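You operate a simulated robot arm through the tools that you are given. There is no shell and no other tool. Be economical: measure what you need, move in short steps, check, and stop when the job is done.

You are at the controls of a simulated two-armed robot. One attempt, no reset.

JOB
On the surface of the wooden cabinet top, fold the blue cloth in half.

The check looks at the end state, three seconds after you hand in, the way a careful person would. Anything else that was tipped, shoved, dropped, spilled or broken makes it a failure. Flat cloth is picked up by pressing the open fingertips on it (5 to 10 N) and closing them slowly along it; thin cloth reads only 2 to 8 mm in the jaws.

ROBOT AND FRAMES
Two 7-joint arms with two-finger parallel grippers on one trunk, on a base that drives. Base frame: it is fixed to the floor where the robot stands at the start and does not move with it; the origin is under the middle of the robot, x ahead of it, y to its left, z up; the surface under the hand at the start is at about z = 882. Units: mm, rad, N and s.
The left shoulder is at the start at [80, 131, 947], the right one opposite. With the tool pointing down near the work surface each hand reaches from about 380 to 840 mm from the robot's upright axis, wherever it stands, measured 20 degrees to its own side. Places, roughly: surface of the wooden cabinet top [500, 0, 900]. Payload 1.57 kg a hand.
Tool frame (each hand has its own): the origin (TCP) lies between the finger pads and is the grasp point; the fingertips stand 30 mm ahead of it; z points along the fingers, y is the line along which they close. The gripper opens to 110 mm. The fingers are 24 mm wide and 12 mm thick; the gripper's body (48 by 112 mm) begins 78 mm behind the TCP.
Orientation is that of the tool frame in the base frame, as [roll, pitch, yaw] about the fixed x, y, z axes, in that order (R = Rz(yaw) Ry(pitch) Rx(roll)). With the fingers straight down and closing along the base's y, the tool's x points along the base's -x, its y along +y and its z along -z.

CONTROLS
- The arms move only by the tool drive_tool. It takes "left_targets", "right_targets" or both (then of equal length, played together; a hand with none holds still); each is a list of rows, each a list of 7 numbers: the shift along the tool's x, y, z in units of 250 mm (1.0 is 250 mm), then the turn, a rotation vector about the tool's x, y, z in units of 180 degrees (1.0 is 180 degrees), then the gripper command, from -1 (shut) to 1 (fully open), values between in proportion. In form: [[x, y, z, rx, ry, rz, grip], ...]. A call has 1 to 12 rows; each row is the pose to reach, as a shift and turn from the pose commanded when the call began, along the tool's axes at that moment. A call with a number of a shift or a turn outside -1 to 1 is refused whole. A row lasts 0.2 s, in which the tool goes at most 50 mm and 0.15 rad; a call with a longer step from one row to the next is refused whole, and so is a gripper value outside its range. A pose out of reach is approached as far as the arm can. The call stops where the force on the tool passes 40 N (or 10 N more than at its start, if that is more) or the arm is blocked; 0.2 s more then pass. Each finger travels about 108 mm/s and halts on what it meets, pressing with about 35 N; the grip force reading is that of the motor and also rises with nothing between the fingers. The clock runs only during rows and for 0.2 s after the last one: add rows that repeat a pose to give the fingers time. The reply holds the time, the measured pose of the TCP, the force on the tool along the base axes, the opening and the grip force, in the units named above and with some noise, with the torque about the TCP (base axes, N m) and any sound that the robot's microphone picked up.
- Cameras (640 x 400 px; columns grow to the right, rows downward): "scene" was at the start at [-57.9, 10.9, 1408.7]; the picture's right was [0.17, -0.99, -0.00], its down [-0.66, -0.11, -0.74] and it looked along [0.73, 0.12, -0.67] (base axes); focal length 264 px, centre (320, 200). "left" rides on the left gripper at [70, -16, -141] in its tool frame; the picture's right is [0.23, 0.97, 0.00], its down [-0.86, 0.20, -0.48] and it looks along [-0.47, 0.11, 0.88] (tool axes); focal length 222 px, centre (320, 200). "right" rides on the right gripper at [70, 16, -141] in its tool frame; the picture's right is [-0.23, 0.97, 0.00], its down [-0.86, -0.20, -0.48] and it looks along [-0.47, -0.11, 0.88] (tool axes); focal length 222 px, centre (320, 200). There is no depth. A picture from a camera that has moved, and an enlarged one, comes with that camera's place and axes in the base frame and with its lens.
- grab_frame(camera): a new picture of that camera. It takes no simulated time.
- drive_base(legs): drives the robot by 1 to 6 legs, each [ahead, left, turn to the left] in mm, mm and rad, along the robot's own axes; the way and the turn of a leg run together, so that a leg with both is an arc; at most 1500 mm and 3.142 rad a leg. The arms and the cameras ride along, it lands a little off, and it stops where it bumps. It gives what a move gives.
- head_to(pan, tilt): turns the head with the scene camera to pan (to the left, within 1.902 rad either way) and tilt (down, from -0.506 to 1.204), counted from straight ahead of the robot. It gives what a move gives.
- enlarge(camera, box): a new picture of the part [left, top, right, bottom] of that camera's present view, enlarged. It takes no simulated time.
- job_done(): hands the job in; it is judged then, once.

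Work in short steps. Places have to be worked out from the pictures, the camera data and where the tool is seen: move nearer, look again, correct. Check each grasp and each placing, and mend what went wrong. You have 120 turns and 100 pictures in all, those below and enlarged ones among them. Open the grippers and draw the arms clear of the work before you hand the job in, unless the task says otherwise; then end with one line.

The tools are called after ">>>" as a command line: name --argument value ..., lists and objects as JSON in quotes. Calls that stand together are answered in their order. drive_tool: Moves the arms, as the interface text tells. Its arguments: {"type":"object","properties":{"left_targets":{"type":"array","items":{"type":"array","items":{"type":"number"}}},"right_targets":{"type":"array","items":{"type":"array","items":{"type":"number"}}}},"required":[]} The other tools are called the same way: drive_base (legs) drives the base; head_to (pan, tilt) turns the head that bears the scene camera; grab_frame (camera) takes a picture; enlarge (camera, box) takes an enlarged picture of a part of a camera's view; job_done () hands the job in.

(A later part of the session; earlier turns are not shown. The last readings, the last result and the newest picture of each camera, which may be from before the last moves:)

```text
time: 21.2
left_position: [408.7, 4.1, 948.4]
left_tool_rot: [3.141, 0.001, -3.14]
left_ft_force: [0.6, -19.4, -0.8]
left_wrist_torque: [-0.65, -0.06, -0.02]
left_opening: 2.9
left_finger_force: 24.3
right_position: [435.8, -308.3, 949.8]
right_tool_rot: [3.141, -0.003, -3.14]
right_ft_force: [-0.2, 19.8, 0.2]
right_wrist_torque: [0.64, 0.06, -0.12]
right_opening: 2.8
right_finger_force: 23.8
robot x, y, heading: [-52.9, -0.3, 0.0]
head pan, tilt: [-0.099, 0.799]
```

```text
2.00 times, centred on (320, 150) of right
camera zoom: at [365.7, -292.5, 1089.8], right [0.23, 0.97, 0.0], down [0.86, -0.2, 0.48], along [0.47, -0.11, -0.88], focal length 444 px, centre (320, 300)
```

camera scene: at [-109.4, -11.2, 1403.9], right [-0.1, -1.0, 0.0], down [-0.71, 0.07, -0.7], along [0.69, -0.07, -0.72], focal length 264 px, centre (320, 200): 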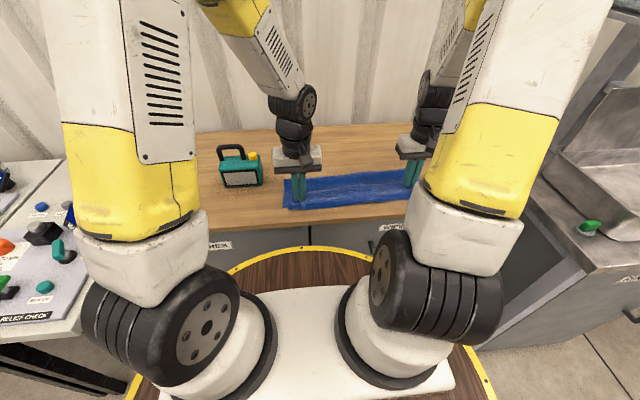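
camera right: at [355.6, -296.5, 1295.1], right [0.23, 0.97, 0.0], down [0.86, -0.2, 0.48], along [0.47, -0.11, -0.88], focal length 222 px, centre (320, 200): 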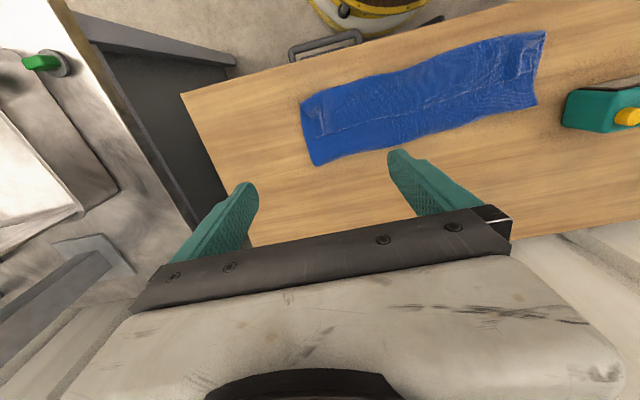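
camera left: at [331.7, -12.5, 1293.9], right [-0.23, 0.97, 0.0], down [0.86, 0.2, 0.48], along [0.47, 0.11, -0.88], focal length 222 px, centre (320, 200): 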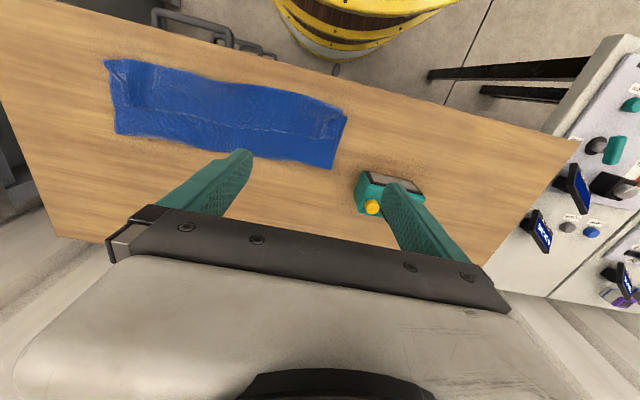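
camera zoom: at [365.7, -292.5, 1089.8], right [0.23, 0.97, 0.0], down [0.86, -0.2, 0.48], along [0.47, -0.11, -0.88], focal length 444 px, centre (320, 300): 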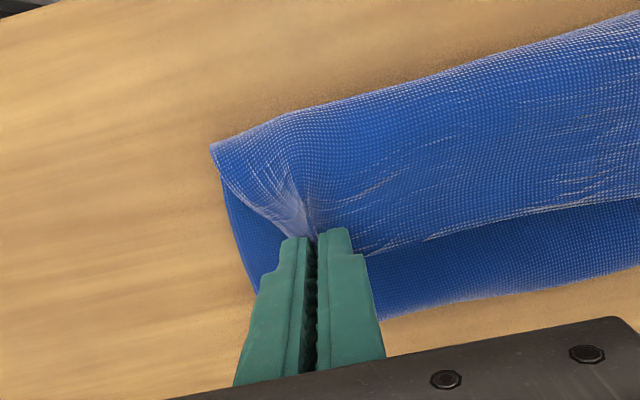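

Only the top layer is held on both sides. I'll ease the tension and raise the edge up and away so the cloth opens up, with the lower half staying on the table.

>>> drive_tool --left_targets '[[0, -0.01, -0.08, 0, 0, 0, -1], [-0.02, -0.02, -0.16, 0, 0, 0, -1], [-0.06, -0.02, -0.24, 0, 0, 0, -1], [-0.12, -0.02, -0.31, 0, 0, 0, -1], [-0.19, -0.02, -0.36, 0, 0, 0, -1], [-0.27, -0.02, -0.39, 0, 0, 0, -1], [-0.35, -0.02, -0.4, 0, 0, 0, -1], [-0.43, -0.02, -0.39, 0, 0, 0, -1], [-0.5, -0.02, -0.38, 0, 0, 0, -1], [-0.54, -0.02, -0.37, 0, 0, 0, -1], [-0.54, -0.02, -0.37, 0, 0, 0, -1]]' --right_targets '[[0, 0.01, -0.08, 0, 0, 0, -1], [-0.02, 0.02, -0.16, 0, 0, 0, -1], [-0.06, 0.02, -0.24, 0, 0, 0, -1], [-0.12, 0.02, -0.31, 0, 0, 0, -1], [-0.19, 0.02, -0.36, 0, 0, 0, -1], [-0.27, 0.02, -0.39, 0, 0, 0, -1], [-0.35, 0.02, -0.4, 0, 0, 0, -1], [-0.42, 0.02, -0.39, 0, 0, 0, -1], [-0.48, 0.02, -0.38, 0, 0, 0, -1], [-0.51, 0.02, -0.37, 0, 0, 0, -1], [-0.51, 0.02, -0.37, 0, 0, 0, -1]]'

>>> grab_frame --camera "scene"

>>> grab_frame --camera "left"

>>> grab_frame --camera "right"

```text
time: 23.6
left_position: [542.9, 0.2, 1041.6]
left_tool_rot: [-3.141, 0.0, -3.14]
left_ft_force: [0.4, -5.4, 0.3]
left_wrist_torque: [-0.18, 0.0, 0.01]
left_opening: 2.5
left_finger_force: 24.0
right_position: [563.0, -306.2, 1040.3]
right_tool_rot: [3.141, 0.001, -3.139]
right_ft_force: [0.6, 4.8, 0.3]
right_wrist_torque: [0.13, -0.01, -0.04]
right_opening: 2.4
right_finger_force: 23.5
robot x, y, heading: [-54.2, 1.2, 0.003]
head pan, tilt: [-0.099, 0.799]
```

```text
62 pictures are left
camera scene: at [-109.3, -11.2, 1403.9], right [-0.1, -1.0, 0.0], down [-0.71, 0.07, -0.7], along [0.69, -0.07, -0.72], focal length 264 px, centre (320, 200)
```

scene: 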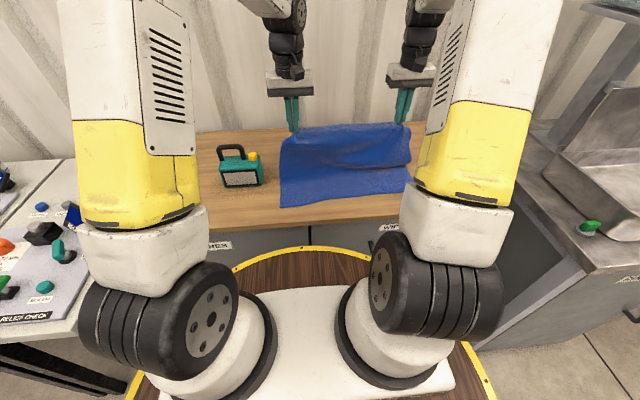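

```text
61 pictures are left
camera left: at [471.6, -16.5, 1182.7], right [-0.23, 0.97, 0.0], down [0.86, 0.2, 0.48], along [0.47, 0.11, -0.88], focal length 222 px, centre (320, 200)
```

left: 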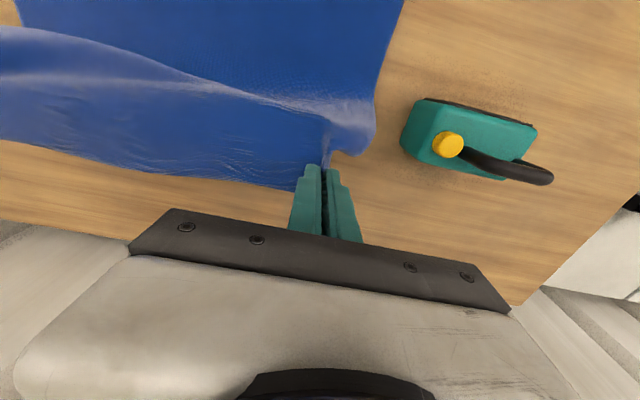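

```text
60 pictures are left
camera right: at [493.3, -289.1, 1181.0], right [0.23, 0.97, 0.0], down [0.86, -0.2, 0.48], along [0.47, -0.11, -0.88], focal length 222 px, centre (320, 200)
```

right: 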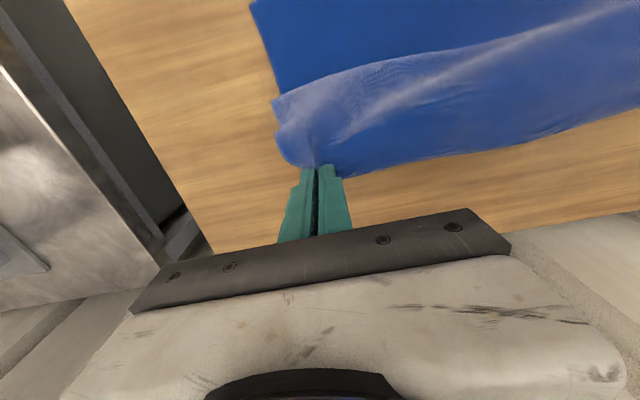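

The cloth exits the jaws on the robot side, so I'll tilt the hands (fingers pointing away) when laying it, which needs more room. First I'll move the hands 100 mm farther and lower, then back the base about 100 mm, keeping the cloth over the same place.

>>> drive_tool --left_targets '[[-0.07, 0, 0.02, 0, 0, 0, -1], [-0.14, 0, 0.05, 0, 0, 0, -1], [-0.21, 0, 0.09, 0, 0, 0, -1], [-0.28, 0, 0.13, 0, 0, 0, -1], [-0.35, 0, 0.17, 0, 0, 0, -1], [-0.4, 0, 0.2, 0, 0, 0, -1]]' --right_targets '[[-0.07, 0, 0.02, 0, 0, 0, -1], [-0.14, 0, 0.05, 0, 0, 0, -1], [-0.21, 0, 0.09, 0, 0, 0, -1], [-0.28, 0, 0.13, 0, 0, 0, -1], [-0.35, 0, 0.17, 0, 0, 0, -1], [-0.4, 0, 0.2, 0, 0, 0, -1]]'

>>> drive_base --legs '[[-100, 0, 0]]'

>>> grab_frame --camera "scene"

>>> grab_frame --camera "left"

```text
time: 25.0
left_position: [640.2, 0.8, 991.1]
left_tool_rot: [3.14, 0.003, -3.14]
left_ft_force: [-0.5, -3.2, 0.3]
left_wrist_torque: [-0.11, -0.03, 0.02]
left_opening: 2.6
left_finger_force: 24.3
right_position: [662.0, -304.5, 991.6]
right_tool_rot: [3.141, 0.0, -3.14]
right_ft_force: [-1.4, 4.5, 0.1]
right_wrist_torque: [0.13, -0.02, -0.04]
right_opening: 2.7
right_finger_force: 23.4
robot x, y, heading: [-50.6, -0.8, 0.001]
head pan, tilt: [-0.099, 0.799]
```

```text
time: 26.2
left_position: [542.2, 0.5, 990.3]
left_tool_rot: [3.14, -0.001, -3.141]
left_ft_force: [0.7, -3.6, 0.5]
left_wrist_torque: [-0.11, -0.02, 0.04]
left_opening: 2.5
left_finger_force: 23.9
right_position: [562.8, -305.1, 991.3]
right_tool_rot: [-3.141, 0.0, -3.141]
right_ft_force: [0.0, 2.7, -0.4]
right_wrist_torque: [0.1, 0.01, -0.06]
right_opening: 2.5
right_finger_force: 23.9
robot x, y, heading: [-148.8, 1.8, 0.005]
head pan, tilt: [-0.099, 0.799]
```

```text
59 pictures are left
camera scene: at [-208.9, -11.5, 1403.9], right [-0.1, -1.0, 0.0], down [-0.71, 0.07, -0.7], along [0.69, -0.07, -0.72], focal length 264 px, centre (320, 200)
```

scene: 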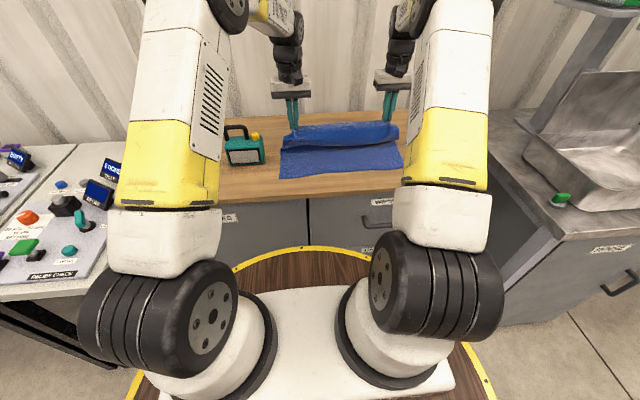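

```text
58 pictures are left
camera left: at [471.4, -15.9, 1131.9], right [-0.23, 0.97, 0.0], down [0.85, 0.2, 0.48], along [0.47, 0.11, -0.88], focal length 222 px, centre (320, 200)
```

left: 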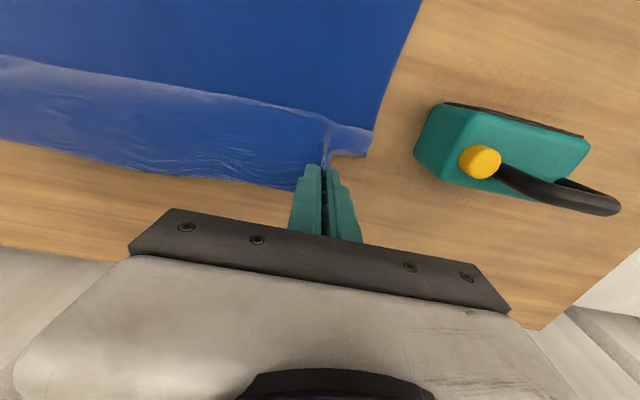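

Now I'll raise the edge back up and tilt both hands about 50° so the fingers point away from the robot, which turns the cloth over the jaws.

>>> drive_tool --left_targets '[[0, 0, -0.07, 0, 0, 0, -1], [0, 0, -0.14, 0, 0, 0, -1], [0, 0, -0.21, 0, 0, 0, -1], [0.013, 0, -0.21, 0, -0.04, 0, -1], [0.026, 0, -0.2, 0, -0.08, 0, -1], [0.039, 0, -0.2, 0, -0.12, 0, -1], [0.052, 0, -0.19, 0, -0.16, 0, -1], [0.065, 0, -0.19, 0, -0.2, 0, -1], [0.078, 0, -0.18, 0, -0.24, 0, -1], [0.092, 0, -0.17, 0, -0.28, 0, -1], [0.092, 0, -0.17, 0, -0.28, 0, -1]]' --right_targets '[[0, 0, -0.07, 0, 0, 0, -1], [0, 0, -0.14, 0, 0, 0, -1], [0, 0, -0.21, 0, 0, 0, -1], [0.013, 0, -0.21, 0, -0.04, 0, -1], [0.026, 0, -0.2, 0, -0.08, 0, -1], [0.039, 0, -0.2, 0, -0.12, 0, -1], [0.052, 0, -0.19, 0, -0.16, 0, -1], [0.065, 0, -0.19, 0, -0.2, 0, -1], [0.078, 0, -0.18, 0, -0.24, 0, -1], [0.092, 0, -0.17, 0, -0.28, 0, -1], [0.092, 0, -0.17, 0, -0.28, 0, -1]]'

>>> grab_frame --camera "scene"

>>> grab_frame --camera "left"

>>> grab_frame --camera "right"

```text
time: 28.6
left_position: [519.3, -0.3, 1033.3]
left_tool_rot: [-3.139, 0.881, -3.137]
left_ft_force: [0.0, -4.0, -0.1]
left_wrist_torque: [-0.1, 0.05, -0.05]
left_opening: 2.4
left_finger_force: 23.6
right_position: [539.3, -304.1, 1035.1]
right_tool_rot: [-3.14, 0.88, -3.139]
right_ft_force: [-0.4, 2.9, -0.1]
right_wrist_torque: [0.09, 0.0, 0.07]
right_opening: 2.5
right_finger_force: 24.1
robot x, y, heading: [-147.1, -0.3, 0.001]
head pan, tilt: [-0.099, 0.799]
```

```text
57 pictures are left
camera scene: at [-209.2, -11.5, 1403.9], right [-0.1, -1.0, 0.0], down [-0.71, 0.07, -0.7], along [0.69, -0.07, -0.72], focal length 264 px, centre (320, 200)
```

scene: 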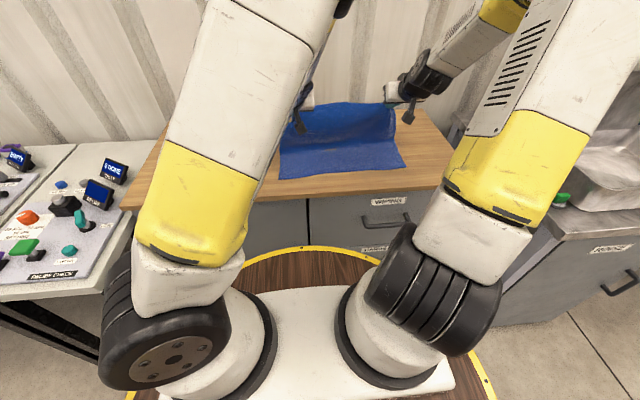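

```text
56 pictures are left
camera left: at [364.5, -16.3, 1069.6], right [-0.15, 0.97, -0.18], down [0.17, 0.2, 0.96], along [0.97, 0.11, -0.2], focal length 222 px, centre (320, 200)
```

left: 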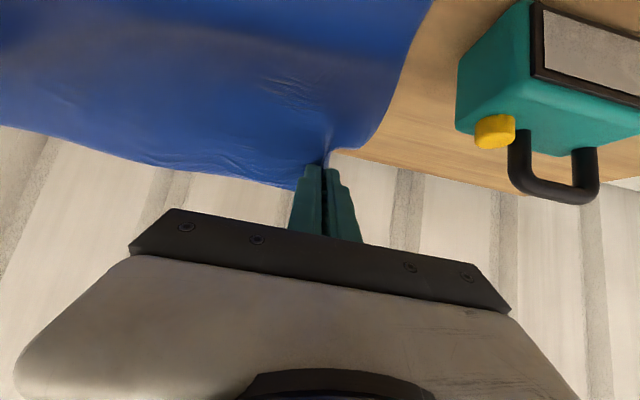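

```text
55 pictures are left
camera right: at [386.3, -287.6, 1069.1], right [0.14, 0.97, 0.18], down [0.18, -0.2, 0.96], along [0.97, -0.11, -0.2], focal length 222 px, centre (320, 200)
```

right: 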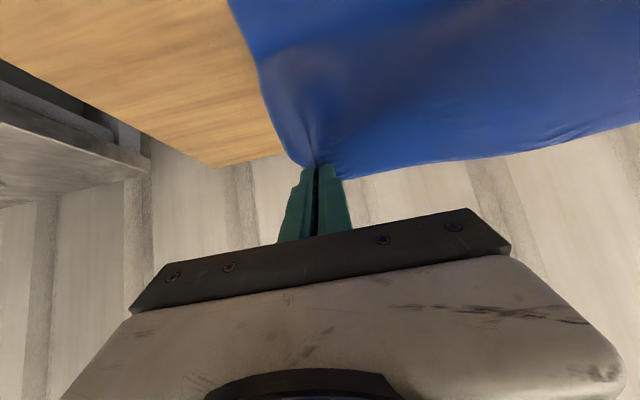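

The sheet now hangs straight down from the jaws with no loop. I'll sweep toward the robot along a taut arc (radius ~134 around x≈535/557), stopping partway to check.

>>> drive_tool --left_targets '[[0.032, 0, -0.04, 0, 0, 0, -1], [0.065, 0, -0.079, 0, 0, 0, -1], [0.124, 0, -0.126, 0, 0, 0, -1], [0.19, 0, -0.163, 0, 0, 0, -1], [0.259, 0, -0.191, 0, 0, 0, -1], [0.331, 0, -0.209, 0, 0, 0, -1], [0.405, 0, -0.218, 0, 0, 0, -1], [0.405, 0, -0.218, 0, 0, 0, -1]]' --right_targets '[[0.032, 0, -0.04, 0, 0, 0, -1], [0.065, 0, -0.079, 0, 0, 0, -1], [0.124, 0, -0.126, 0, 0, 0, -1], [0.19, 0, -0.163, 0, 0, 0, -1], [0.259, 0, -0.191, 0, 0, 0, -1], [0.331, 0, -0.209, 0, 0, 0, -1], [0.405, 0, -0.218, 0, 0, 0, -1], [0.405, 0, -0.218, 0, 0, 0, -1]]'

>>> enlarge --camera "scene" --box '[200, 60, 460, 220]'

>>> grab_frame --camera "left"

>>> grab_frame --camera "right"

```text
time: 30.4
left_position: [412.9, 0.8, 989.5]
left_tool_rot: [-3.141, 0.88, -3.139]
left_ft_force: [0.5, -3.5, 0.3]
left_wrist_torque: [-0.1, 0.02, -0.13]
left_opening: 2.4
left_finger_force: 23.6
right_position: [433.6, -304.2, 989.6]
right_tool_rot: [3.142, 0.881, -3.141]
right_ft_force: [-0.1, 3.9, 0.3]
right_wrist_torque: [0.07, 0.01, 0.05]
right_opening: 2.6
right_finger_force: 24.1
robot x, y, heading: [-147.7, 1.9, -0.0]
head pan, tilt: [-0.099, 0.799]
```

```text
2.46 times, centred on (330, 140) of scene
camera zoom: at [-209.2, -11.5, 1403.9], right [-0.1, -1.0, 0.0], down [-0.71, 0.07, -0.7], along [0.69, -0.07, -0.72], focal length 649 px, centre (295, 348)
```

zoom: 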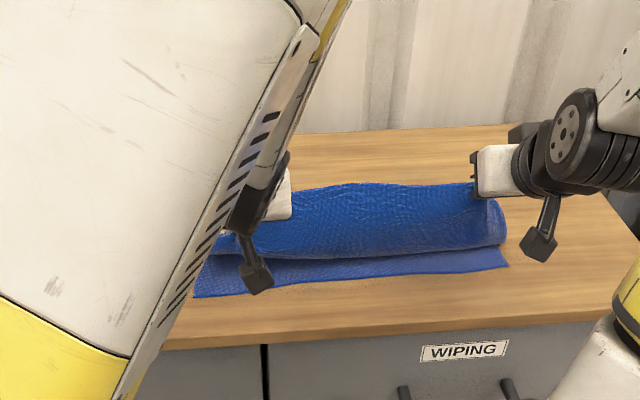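

```text
53 pictures are left
camera left: at [257.9, -16.5, 1026.9], right [-0.15, 0.97, -0.17], down [0.18, 0.2, 0.96], along [0.97, 0.11, -0.2], focal length 222 px, centre (320, 200)
```

left: 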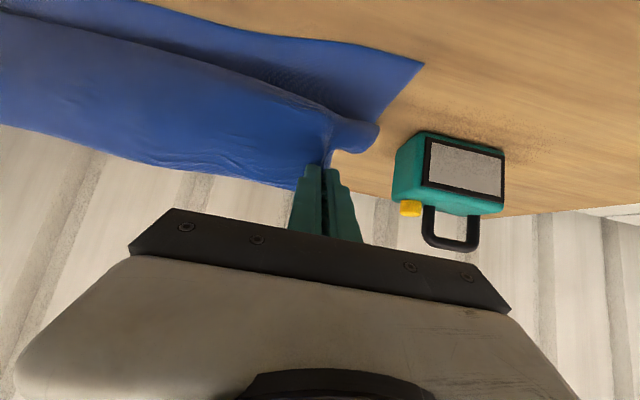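

```text
52 pictures are left
camera right: at [279.3, -287.6, 1025.2], right [0.14, 0.97, 0.18], down [0.18, -0.2, 0.96], along [0.97, -0.11, -0.2], focal length 222 px, centre (320, 200)
```

right: 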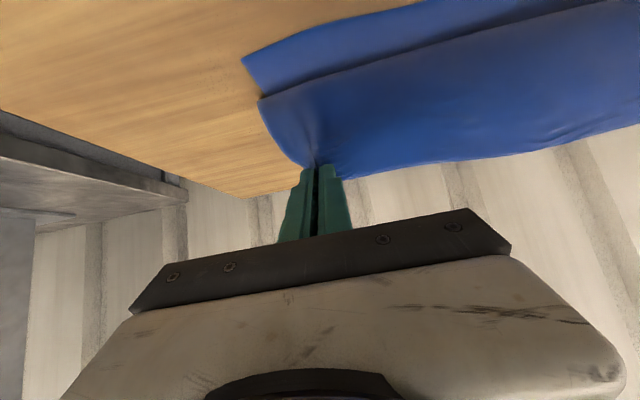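

The near corners are now at about (389, 52) and (413, −343), and the sheet still sags slightly below the jaws. I'll finish with a bit more pull toward the robot before lowering, plus a small +y shift for alignment.

>>> drive_tool --left_targets '[[0.058, 0.01, -0.045, 0, 0, 0, -1], [0.13, 0.02, -0.069, 0, 0, 0, -1], [0.188, 0.024, -0.052, 0, 0, 0, -1], [0.239, 0.024, -0.026, 0, 0, 0, -1], [0.285, 0.024, 0.007, 0, 0, 0, -1], [0.322, 0.024, 0.038, 0, 0, 0, -1], [0.34, 0.024, 0.058, 0, 0, 0, -1]]' --right_targets '[[0.05, 0.006, -0.035, 0, 0, 0, -1], [0.117, 0.012, -0.054, 0, 0, 0, -1], [0.175, 0.016, -0.037, 0, 0, 0, -1], [0.226, 0.016, -0.011, 0, 0, 0, -1], [0.272, 0.016, 0.022, 0, 0, 0, -1], [0.309, 0.016, 0.053, 0, 0, 0, -1], [0.327, 0.016, 0.073, 0, 0, 0, -1]]'

>>> enlarge --camera "scene" --box '[200, 60, 460, 220]'

>>> grab_frame --camera "left"

>>> grab_frame --camera "right"

```text
time: 32.0
left_position: [369.4, 5.7, 916.8]
left_tool_rot: [-3.14, 0.883, -3.136]
left_ft_force: [0.2, -7.1, 9.9]
left_wrist_torque: [-0.15, -0.13, -0.19]
left_opening: 2.7
left_finger_force: 23.7
right_position: [394.7, -298.5, 916.2]
right_tool_rot: [3.142, 0.88, -3.137]
right_ft_force: [0.6, 6.0, 2.7]
right_wrist_torque: [0.15, -0.07, 0.14]
right_opening: 2.4
right_finger_force: 24.1
robot x, y, heading: [-147.8, 0.1, 0.002]
head pan, tilt: [-0.099, 0.799]
```

```text
2.46 times, centred on (330, 140) of scene
camera zoom: at [-209.7, -11.4, 1403.8], right [-0.1, -1.0, 0.0], down [-0.71, 0.07, -0.7], along [0.69, -0.07, -0.72], focal length 649 px, centre (295, 348)
```

zoom: 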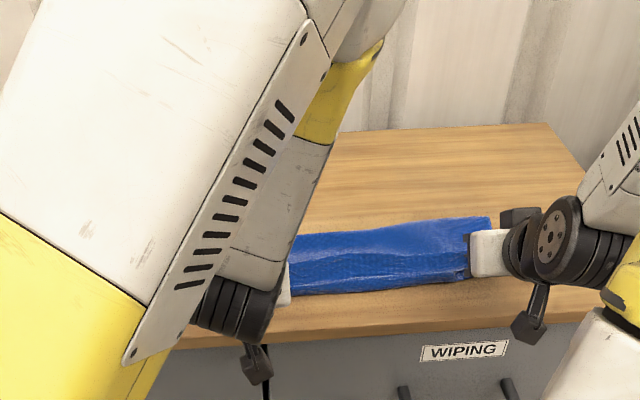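

```text
50 pictures are left
camera left: at [215.3, -11.1, 952.1], right [-0.15, 0.97, -0.18], down [0.17, 0.2, 0.96], along [0.97, 0.11, -0.2], focal length 222 px, centre (320, 200)
```

left: 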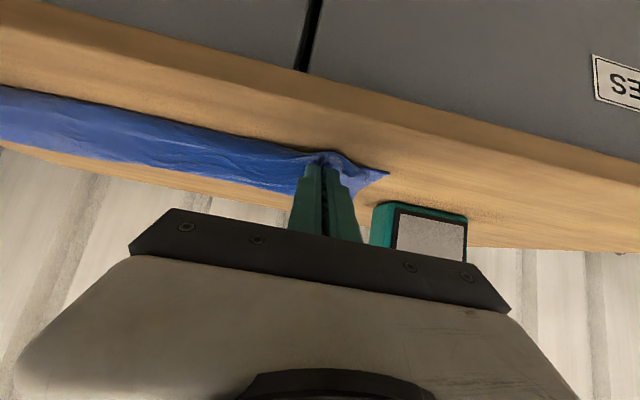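

```text
49 pictures are left
camera right: at [241.5, -283.9, 951.4], right [0.14, 0.97, 0.18], down [0.18, -0.2, 0.96], along [0.97, -0.11, -0.2], focal length 222 px, centre (320, 200)
```

right: 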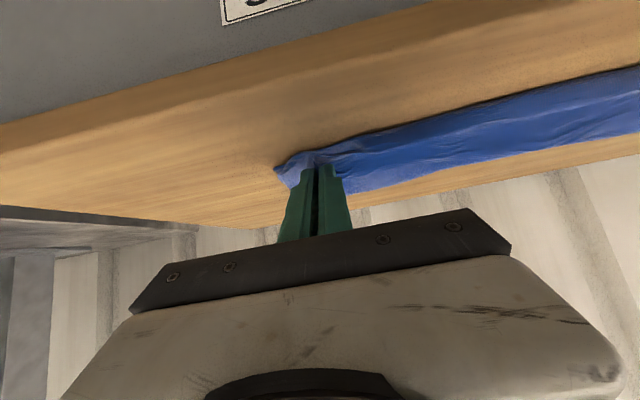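

The fold line measures x≈508 instead of about 540, because my arc ran high and dragged the crease toward the robot. I'll lift and unfold again without releasing, then descend on a 45° diagonal, which keeps the crease where it is.

>>> drive_tool --left_targets '[[-0.062, 0, -0.051, 0, 0, 0, -1], [-0.123, 0, -0.102, 0, 0, 0, -1], [-0.21, 0, -0.122, 0, 0, 0, -1], [-0.298, 0, -0.142, 0, 0, 0, -1], [-0.39, 0, -0.112, 0, 0, 0, -1], [-0.477, 0, -0.082, 0, 0, 0, -1], [-0.61, 0, 0.015, 0, 0, 0, -1], [-0.696, 0, 0.151, 0, 0, 0, -1], [-0.71, 0, 0.23, 0, 0, 0, -1], [-0.723, 0, 0.31, 0, 0, 0, -1], [-0.71, 0, 0.451, 0, 0, 0, -1], [-0.71, 0, 0.451, 0, 0, 0, -1]]' --right_targets '[[-0.062, 0, -0.051, 0, 0, 0, -1], [-0.123, 0, -0.102, 0, 0, 0, -1], [-0.21, 0, -0.122, 0, 0, 0, -1], [-0.298, 0, -0.142, 0, 0, 0, -1], [-0.39, 0, -0.112, 0, 0, 0, -1], [-0.477, 0, -0.082, 0, 0, 0, -1], [-0.61, 0, 0.015, 0, 0, 0, -1], [-0.696, 0, 0.151, 0, 0, 0, -1], [-0.71, 0, 0.23, 0, 0, 0, -1], [-0.723, 0, 0.31, 0, 0, 0, -1], [-0.71, 0, 0.451, 0, 0, 0, -1], [-0.71, 0, 0.451, 0, 0, 0, -1]]'

>>> grab_frame --camera "scene"

>>> grab_frame --camera "left"

>>> grab_frame --camera "right"

```text
time: 34.6
left_position: [570.8, 6.9, 980.3]
left_tool_rot: [-3.141, 0.88, -3.141]
left_ft_force: [0.7, -5.2, -0.3]
left_wrist_torque: [-0.13, -0.03, -0.15]
left_opening: 2.7
left_finger_force: 24.5
right_position: [595.8, -299.3, 980.2]
right_tool_rot: [3.141, 0.879, -3.139]
right_ft_force: [-0.7, 6.4, 0.3]
right_wrist_torque: [0.15, 0.01, 0.1]
right_opening: 2.5
right_finger_force: 24.1
robot x, y, heading: [-148.2, -1.0, -0.0]
head pan, tilt: [-0.099, 0.799]
```

```text
48 pictures are left
camera scene: at [-209.2, -11.5, 1403.9], right [-0.1, -1.0, 0.0], down [-0.71, 0.07, -0.7], along [0.69, -0.07, -0.72], focal length 264 px, centre (320, 200)
```

scene: 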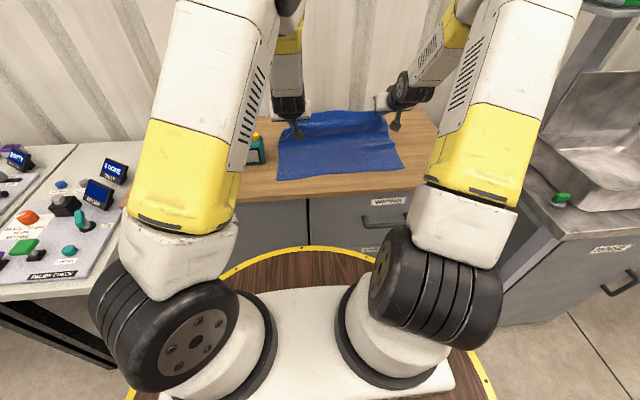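

```text
47 pictures are left
camera left: at [416.6, -10.1, 1016.5], right [-0.15, 0.97, -0.18], down [0.18, 0.2, 0.96], along [0.97, 0.11, -0.2], focal length 222 px, centre (320, 200)
```

left: 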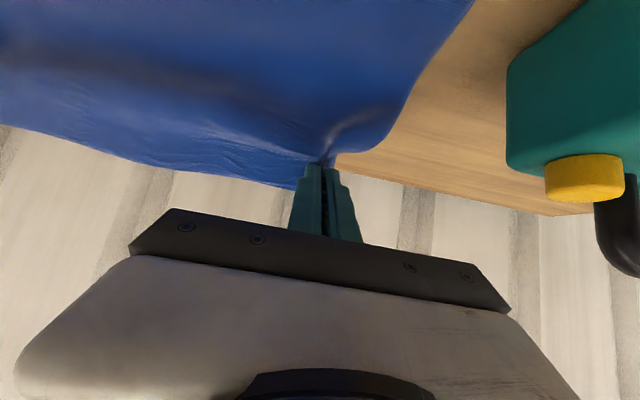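

```text
46 pictures are left
camera right: at [441.8, -282.9, 1015.3], right [0.14, 0.97, 0.18], down [0.18, -0.2, 0.96], along [0.97, -0.11, -0.2], focal length 222 px, centre (320, 200)
```

right: 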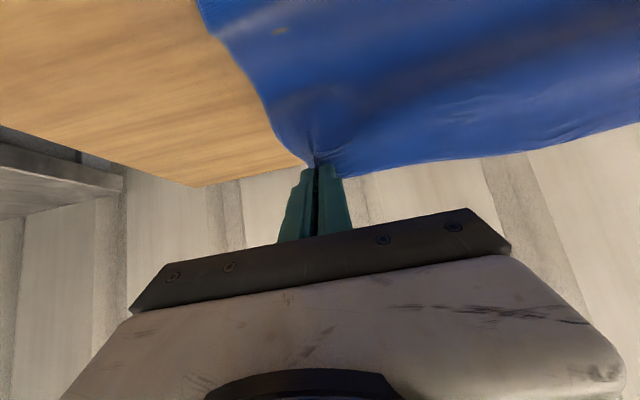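

The cloth is open again and its near edge is at about x 397 on the left and 416 on the right. Next come the apex above the fold line and the first half of the diagonal descent.

>>> drive_tool --left_targets '[[-0.019, 0, -0.083, 0, 0, 0, -1], [-0.033, 0, -0.167, 0, 0, 0, -1], [-0.034, 0, -0.235, 0, 0, 0, -1], [-0.036, 0, -0.284, 0, 0, 0, -1], [-0.036, 0, -0.284, 0, 0, 0, -1], [-0.036, 0, -0.284, 0, 0, 0, -1], [0.052, 0, -0.298, 0, 0, 0, -1], [0.139, 0, -0.312, 0, 0, 0, -1], [0.226, 0, -0.326, 0, 0, 0, -1], [0.314, 0, -0.34, 0, 0, 0, -1]]' --right_targets '[[-0.015, 0, -0.088, 0, 0, 0, -1], [-0.026, 0, -0.175, 0, 0, 0, -1], [-0.022, 0, -0.249, 0, 0, 0, -1], [-0.021, 0, -0.302, 0, 0, 0, -1], [-0.021, 0, -0.302, 0, 0, 0, -1], [-0.021, 0, -0.302, 0, 0, 0, -1], [0.067, 0, -0.316, 0, 0, 0, -1], [0.154, 0, -0.33, 0, 0, 0, -1], [0.241, 0, -0.344, 0, 0, 0, -1], [0.329, 0, -0.358, 0, 0, 0, -1]]'

>>> enlarge --camera "scene" --box '[200, 60, 460, 220]'

>>> grab_frame --camera "left"

>>> grab_frame --camera "right"

```text
time: 36.8
left_position: [455.6, 5.2, 973.1]
left_tool_rot: [-3.139, 0.88, -3.14]
left_ft_force: [1.7, -8.2, -0.3]
left_wrist_torque: [-0.15, -0.03, -0.24]
left_opening: 2.7
left_finger_force: 24.0
right_position: [473.7, -301.1, 973.3]
right_tool_rot: [-3.141, 0.88, -3.139]
right_ft_force: [-0.3, 8.0, 0.2]
right_wrist_torque: [0.24, 0.02, 0.18]
right_opening: 2.8
right_finger_force: 23.3
robot x, y, heading: [-150.6, -0.9, 0.0]
head pan, tilt: [-0.099, 0.799]
```

```text
2.46 times, centred on (330, 140) of scene
camera zoom: at [-209.1, -11.4, 1403.9], right [-0.1, -1.0, 0.0], down [-0.71, 0.07, -0.7], along [0.69, -0.07, -0.72], focal length 649 px, centre (295, 348)
```

zoom: 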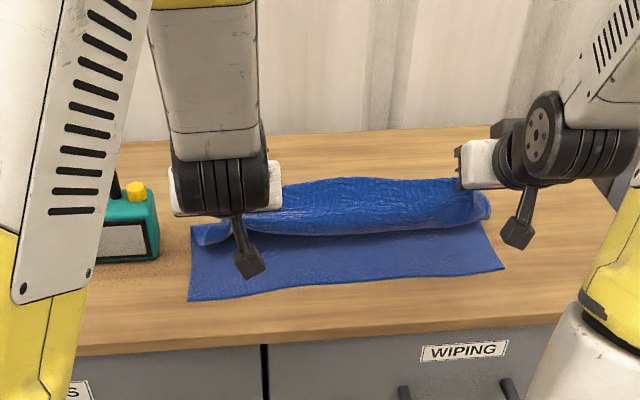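

```text
44 pictures are left
camera left: at [300.9, -10.8, 1009.3], right [-0.15, 0.97, -0.18], down [0.18, 0.2, 0.96], along [0.97, 0.11, -0.2], focal length 222 px, centre (320, 200)
```

left: 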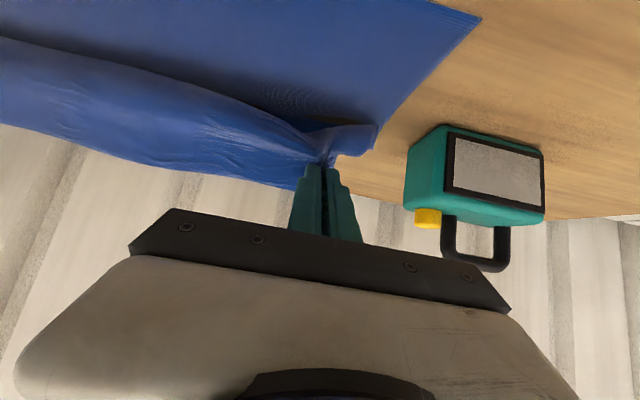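

```text
43 pictures are left
camera right: at [320.4, -285.2, 1009.0], right [0.14, 0.97, 0.18], down [0.18, -0.2, 0.96], along [0.97, -0.11, -0.2], focal length 222 px, centre (320, 200)
```

right: 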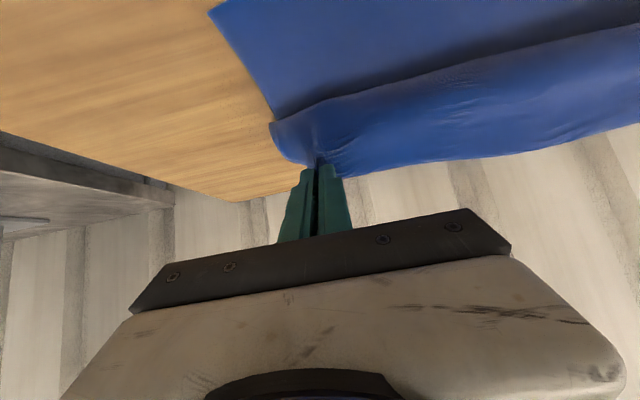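

The jaws let the cloth curl on the robot side, so this direction keeps pleating. A better plan is to lift the whole cloth so it hangs. Then I'll touch its lower edge down at x≈540, lay the first half toward the robot, and fold the held edge away from the robot, which suits how the cloth leaves the jaws. First I'll untilt and rise.

>>> drive_tool --left_targets '[[-0.05, 0, -0.01, 0, 0.04, 0, -1], [-0.1, 0, -0.02, 0, 0.08, 0, -1], [-0.15, 0, -0.03, 0, 0.12, 0, -1], [-0.2, 0, -0.04, 0, 0.16, 0, -1], [-0.25, 0, -0.05, 0, 0.2, 0, -1], [-0.3, 0, -0.055, 0, 0.24, 0, -1], [-0.35, 0, -0.06, 0, 0.28, 0, -1], [-0.35, 0, -0.06, 0, 0.28, 0, -1]]' --right_targets '[[-0.05, 0, -0.01, 0, 0.04, 0, -1], [-0.1, 0, -0.02, 0, 0.08, 0, -1], [-0.15, 0, -0.03, 0, 0.12, 0, -1], [-0.2, 0, -0.04, 0, 0.16, 0, -1], [-0.25, 0, -0.05, 0, 0.2, 0, -1], [-0.3, 0, -0.055, 0, 0.24, 0, -1], [-0.35, 0, -0.06, 0, 0.28, 0, -1], [-0.35, 0, -0.06, 0, 0.28, 0, -1]]'

```text
time: 38.6
left_position: [498.9, 6.9, 1050.7]
left_tool_rot: [3.14, -0.003, -3.141]
left_ft_force: [-0.1, -6.5, -0.5]
left_wrist_torque: [-0.25, 0.02, 0.03]
left_opening: 2.7
left_finger_force: 24.4
right_position: [517.3, -299.9, 1053.0]
right_tool_rot: [3.141, -0.001, -3.14]
right_ft_force: [-0.1, 5.8, 0.7]
right_wrist_torque: [0.2, 0.03, -0.05]
right_opening: 2.5
right_finger_force: 24.2
robot x, y, heading: [-151.3, 2.4, 0.004]
head pan, tilt: [-0.099, 0.799]
```

Now I'll lift until the whole cloth hangs just clear of the surface, moving slightly forward.

>>> drive_tool --left_targets '[[0, 0, -0.09, 0, 0, 0, -1], [0, 0, -0.18, 0, 0, 0, -1], [-0.02, 0, -0.27, 0, 0, 0, -1], [-0.04, 0, -0.36, 0, 0, 0, -1], [-0.07, 0, -0.45, 0, 0, 0, -1], [-0.1, 0, -0.54, 0, 0, 0, -1], [-0.13, 0, -0.62, 0, 0, 0, -1], [-0.16, 0, -0.68, 0, 0, 0, -1], [-0.16, 0, -0.68, 0, 0, 0, -1], [-0.16, 0, -0.68, 0, 0, 0, -1]]' --right_targets '[[0, 0, -0.09, 0, 0, 0, -1], [0, 0, -0.18, 0, 0, 0, -1], [-0.02, 0, -0.27, 0, 0, 0, -1], [-0.04, 0, -0.36, 0, 0, 0, -1], [-0.07, 0, -0.45, 0, 0, 0, -1], [-0.1, 0, -0.54, 0, 0, 0, -1], [-0.13, 0, -0.62, 0, 0, 0, -1], [-0.16, 0, -0.68, 0, 0, 0, -1], [-0.16, 0, -0.68, 0, 0, 0, -1], [-0.16, 0, -0.68, 0, 0, 0, -1]]'

>>> grab_frame --camera "scene"

>>> grab_frame --camera "left"

```text
time: 40.8
left_position: [536.4, 6.5, 1219.1]
left_tool_rot: [3.141, 0.0, -3.14]
left_ft_force: [0.2, -5.3, -0.6]
left_wrist_torque: [-0.14, -0.01, 0.02]
left_opening: 2.6
left_finger_force: 24.1
right_position: [558.3, -298.3, 1220.8]
right_tool_rot: [3.141, 0.0, -3.141]
right_ft_force: [-0.4, 5.3, -1.3]
right_wrist_torque: [0.16, 0.02, -0.04]
right_opening: 2.3
right_finger_force: 22.9
robot x, y, heading: [-145.0, -0.1, 0.004]
head pan, tilt: [-0.099, 0.799]
```

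```text
42 pictures are left
camera scene: at [-209.0, -11.5, 1403.9], right [-0.1, -1.0, 0.0], down [-0.71, 0.07, -0.7], along [0.69, -0.07, -0.72], focal length 264 px, centre (320, 200)
```

scene: 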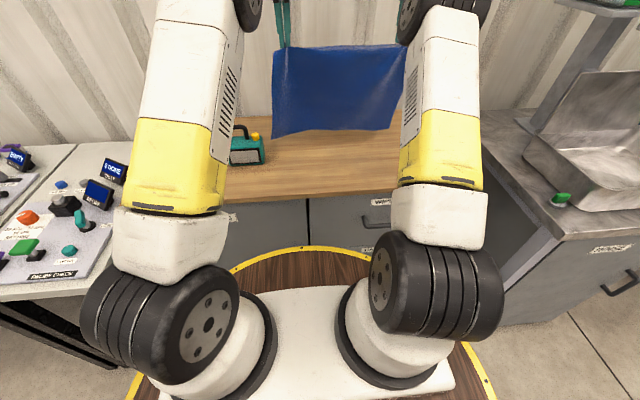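

```text
41 pictures are left
camera left: at [466.5, -10.1, 1361.6], right [-0.23, 0.97, 0.0], down [0.85, 0.2, 0.48], along [0.47, 0.11, -0.88], focal length 222 px, centre (320, 200)
```

left: 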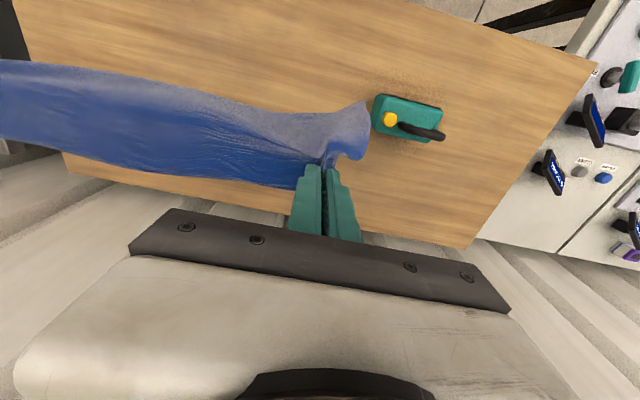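

The cloth hangs cleanly with its lower edge about 40–50 mm above the table. I'll lower it to touch down at x≈540 and then come diagonally down toward the robot to lay the first half.

>>> drive_tool --left_targets '[[0, 0, 0.1, 0, 0, 0, -1], [0, 0, 0.216, 0, 0, 0, -1], [0.07, 0, 0.286, 0, 0, 0, -1], [0.14, 0, 0.356, 0, 0, 0, -1], [0.21, 0, 0.426, 0, 0, 0, -1], [0.28, 0, 0.496, 0, 0, 0, -1], [0.35, 0, 0.566, 0, 0, 0, -1], [0.35, 0, 0.566, 0, 0, 0, -1]]' --right_targets '[[0, 0, 0.1, 0, 0, 0, -1], [0, 0, 0.216, 0, 0, 0, -1], [0.07, 0, 0.286, 0, 0, 0, -1], [0.14, 0, 0.356, 0, 0, 0, -1], [0.21, 0, 0.426, 0, 0, 0, -1], [0.28, 0, 0.496, 0, 0, 0, -1], [0.35, 0, 0.566, 0, 0, 0, -1], [0.35, 0, 0.566, 0, 0, 0, -1]]'

>>> grab_frame --camera "scene"

>>> grab_frame --camera "left"

>>> grab_frame --camera "right"

```text
time: 42.6
left_position: [452.0, 5.8, 1078.9]
left_tool_rot: [-3.141, 0.001, -3.14]
left_ft_force: [1.0, -5.8, 0.0]
left_wrist_torque: [-0.23, 0.01, 0.04]
left_opening: 2.4
left_finger_force: 24.0
right_position: [470.8, -300.7, 1082.3]
right_tool_rot: [3.141, 0.0, -3.139]
right_ft_force: [-0.6, 5.6, -1.3]
right_wrist_torque: [0.2, 0.03, -0.03]
right_opening: 2.7
right_finger_force: 23.9
robot x, y, heading: [-146.8, 1.7, 0.003]
head pan, tilt: [-0.099, 0.799]
```

```text
40 pictures are left
camera scene: at [-209.1, -11.5, 1403.9], right [-0.1, -1.0, 0.0], down [-0.71, 0.07, -0.7], along [0.69, -0.07, -0.72], focal length 264 px, centre (320, 200)
```

scene: 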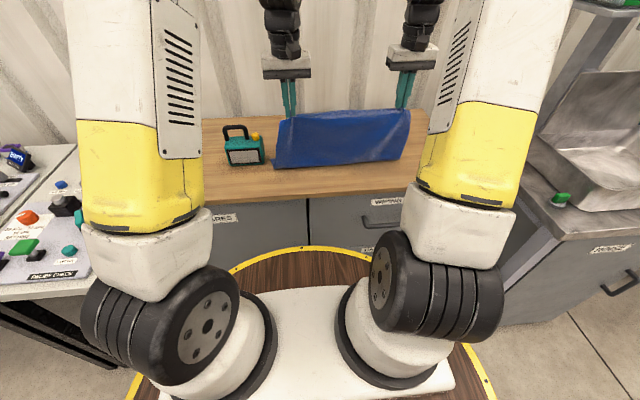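

```text
39 pictures are left
camera left: at [381.3, -11.0, 1220.9], right [-0.23, 0.97, 0.0], down [0.85, 0.2, 0.48], along [0.47, 0.11, -0.88], focal length 222 px, centre (320, 200)
```

left: 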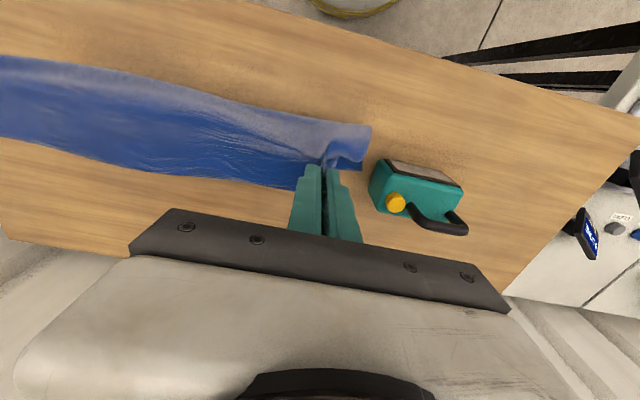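

```text
38 pictures are left
camera right: at [400.9, -284.3, 1221.5], right [0.22, 0.97, 0.0], down [0.86, -0.2, 0.48], along [0.47, -0.11, -0.88], focal length 222 px, centre (320, 200)
```

right: 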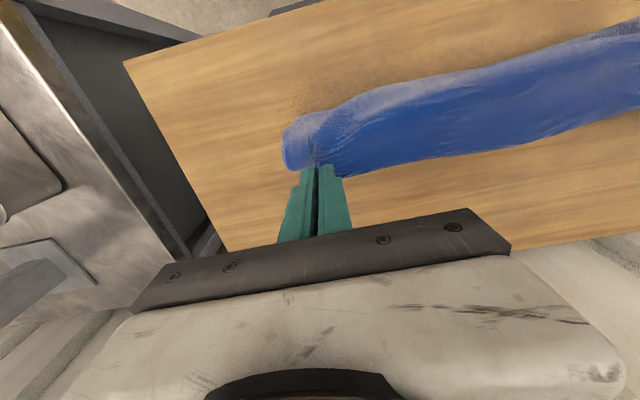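

I need to know which way the lower edge lies, so I'll zoom in.

>>> enlarge --camera "scene" --box '[255, 90, 425, 190]'

>>> enlarge --camera "left" --box '[240, 90, 440, 215]'

```text
3.76 times, centred on (340, 140) of scene
camera zoom: at [-209.1, -11.5, 1403.9], right [-0.1, -1.0, 0.0], down [-0.71, 0.07, -0.7], along [0.69, -0.07, -0.72], focal length 993 px, centre (245, 426)
```

zoom: 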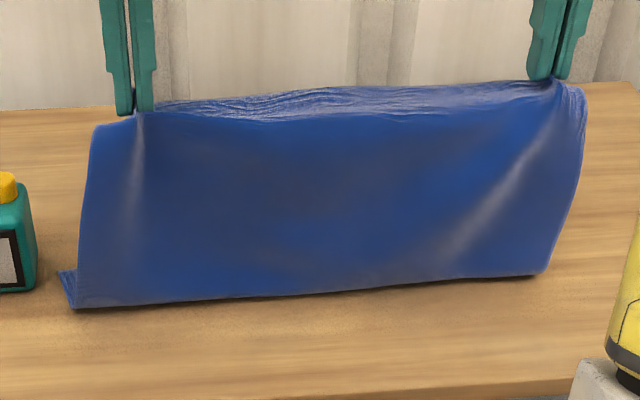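

```text
3.20 times, centred on (340, 152) of left
camera zoom: at [381.3, -11.0, 1220.9], right [-0.23, 0.97, 0.0], down [0.85, 0.2, 0.48], along [0.47, 0.11, -0.88], focal length 711 px, centre (256, 352)
```

zoom: 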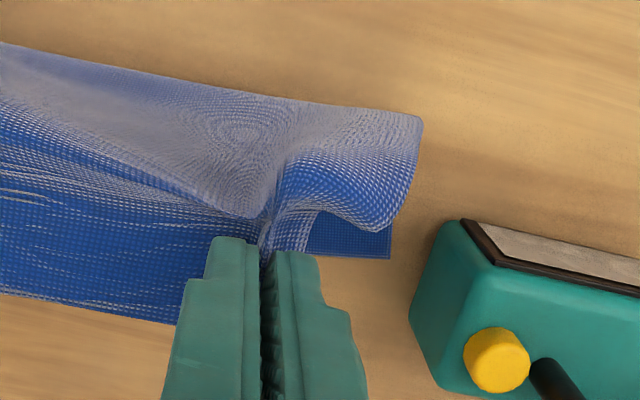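

The crease now leads at the front (x≈442) with the free edge behind it, as intended. I'll continue the diagonal to lay more of the lower half.

>>> drive_tool --left_targets '[[0.07, 0, 0.06, 0, 0, 0, -1], [0.14, 0, 0.12, 0, 0, 0, -1], [0.21, 0, 0.18, 0, 0, 0, -1], [0.21, 0, 0.18, 0, 0, 0, -1]]' --right_targets '[[0.07, 0, 0.06, 0, 0, 0, -1], [0.14, 0, 0.12, 0, 0, 0, -1], [0.21, 0, 0.18, 0, 0, 0, -1], [0.21, 0, 0.18, 0, 0, 0, -1]]'

>>> enlarge --camera "scene" --box '[255, 90, 425, 190]'

>>> grab_frame --camera "left"

>>> grab_frame --camera "right"

```text
time: 43.6
left_position: [398.5, 6.4, 1034.7]
left_tool_rot: [3.141, -0.001, -3.14]
left_ft_force: [0.6, -6.2, 0.3]
left_wrist_torque: [-0.25, 0.01, 0.04]
left_opening: 2.6
left_finger_force: 23.9
right_position: [419.5, -300.8, 1034.0]
right_tool_rot: [3.141, 0.001, -3.14]
right_ft_force: [-0.7, 6.4, 0.1]
right_wrist_torque: [0.22, -0.02, -0.03]
right_opening: 2.3
right_finger_force: 23.8
robot x, y, heading: [-148.5, -0.6, -0.001]
head pan, tilt: [-0.099, 0.799]
```

```text
3.76 times, centred on (340, 140) of scene
camera zoom: at [-209.1, -11.5, 1403.9], right [-0.1, -1.0, 0.0], down [-0.71, 0.07, -0.7], along [0.69, -0.07, -0.72], focal length 993 px, centre (245, 426)
```

zoom: 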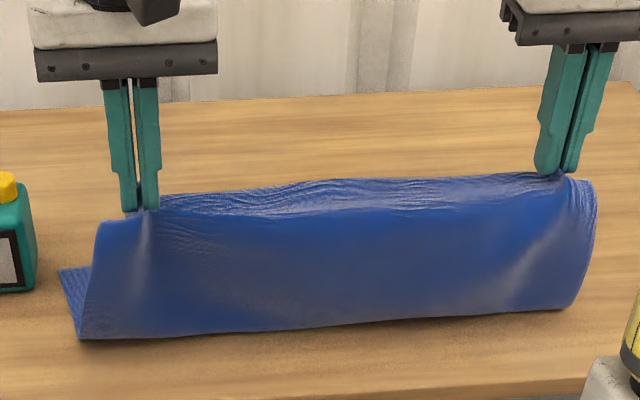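

```text
34 pictures are left
camera left: at [327.3, -10.2, 1176.4], right [-0.23, 0.97, 0.0], down [0.85, 0.2, 0.48], along [0.47, 0.11, -0.88], focal length 222 px, centre (320, 200)
```

left: 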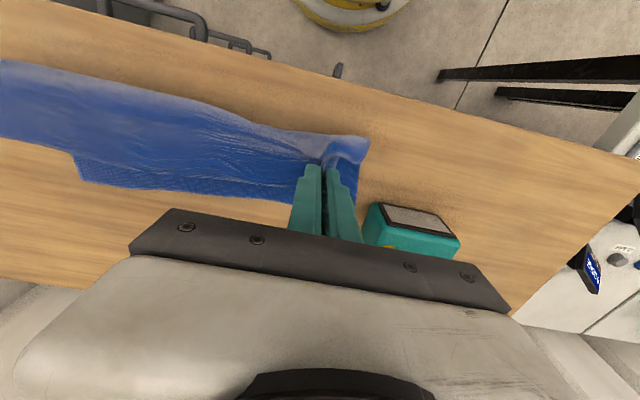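

```text
33 pictures are left
camera right: at [349.1, -284.4, 1174.4], right [0.22, 0.97, 0.0], down [0.86, -0.2, 0.48], along [0.47, -0.11, -0.88], focal length 222 px, centre (320, 200)
```

right: 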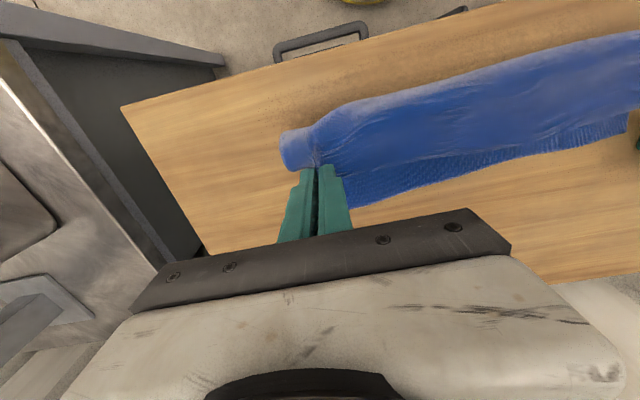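

The lower half now lies behind the hanging sheet, with its free edge from about (493, 79) to (536, −316). The right side is about half laid and the left needs about 20 mm more. I'll add that and then start folding away from the robot diagonally, stopping midway.

>>> drive_tool --left_targets '[[0.044, 0, 0.044, 0, 0, 0, -1], [0.088, 0, 0.088, 0, 0, 0, -1], [0.033, 0.008, 0.131, 0, 0, 0, -1], [-0.022, 0.016, 0.175, 0, 0, 0, -1], [-0.077, 0.024, 0.219, 0, 0, 0, -1], [-0.132, 0.032, 0.262, 0, 0, 0, -1], [-0.132, 0.032, 0.262, 0, 0, 0, -1]]' --right_targets '[[0, 0, 0, 0, 0, 0, -1], [0, 0, 0, 0, 0, 0, -1], [-0.052, 0.009, 0.054, 0, 0, 0, -1], [-0.103, 0.018, 0.108, 0, 0, 0, -1], [-0.155, 0.027, 0.162, 0, 0, 0, -1], [-0.206, 0.036, 0.216, 0, 0, 0, -1], [-0.206, 0.036, 0.216, 0, 0, 0, -1]]'

>>> enlarge --camera "scene" --box '[255, 90, 425, 190]'

>>> grab_frame --camera "left"

>>> grab_frame --camera "right"

```text
time: 45.2
left_position: [430.3, 14.3, 969.7]
left_tool_rot: [-3.14, 0.001, -3.14]
left_ft_force: [0.2, -8.0, 0.6]
left_wrist_torque: [-0.25, -0.02, 0.03]
left_opening: 2.6
left_finger_force: 24.0
right_position: [469.9, -291.3, 979.4]
right_tool_rot: [-3.141, 0.0, -3.14]
right_ft_force: [-1.6, 7.3, 0.1]
right_wrist_torque: [0.25, 0.0, -0.08]
right_opening: 2.6
right_finger_force: 24.3
robot x, y, heading: [-150.4, -0.4, -0.0]
head pan, tilt: [-0.099, 0.799]
```

```text
3.76 times, centred on (340, 140) of scene
camera zoom: at [-209.1, -11.5, 1403.9], right [-0.1, -1.0, 0.0], down [-0.71, 0.07, -0.7], along [0.69, -0.07, -0.72], focal length 993 px, centre (245, 426)
```

zoom: 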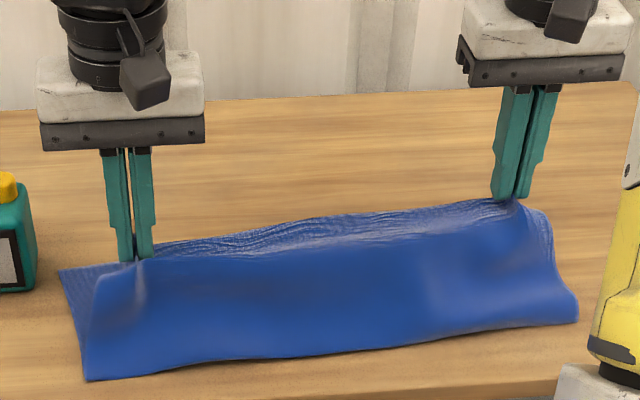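

```text
31 pictures are left
camera left: at [359.6, -2.6, 1110.7], right [-0.23, 0.97, 0.0], down [0.85, 0.2, 0.48], along [0.47, 0.11, -0.88], focal length 222 px, centre (320, 200)
```

left: 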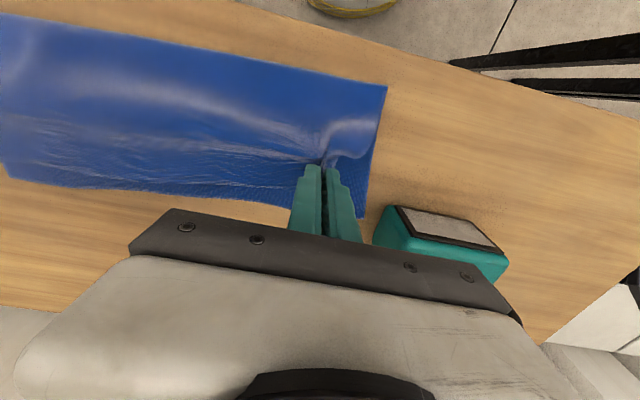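

```text
30 pictures are left
camera right: at [400.5, -275.2, 1120.1], right [0.23, 0.97, 0.0], down [0.86, -0.2, 0.48], along [0.47, -0.11, -0.88], focal length 222 px, centre (320, 200)
```

right: 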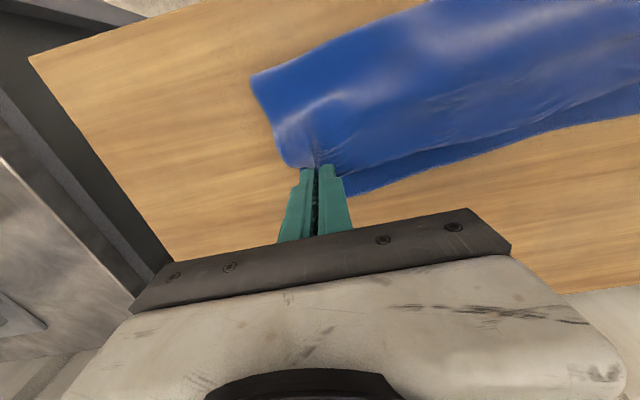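

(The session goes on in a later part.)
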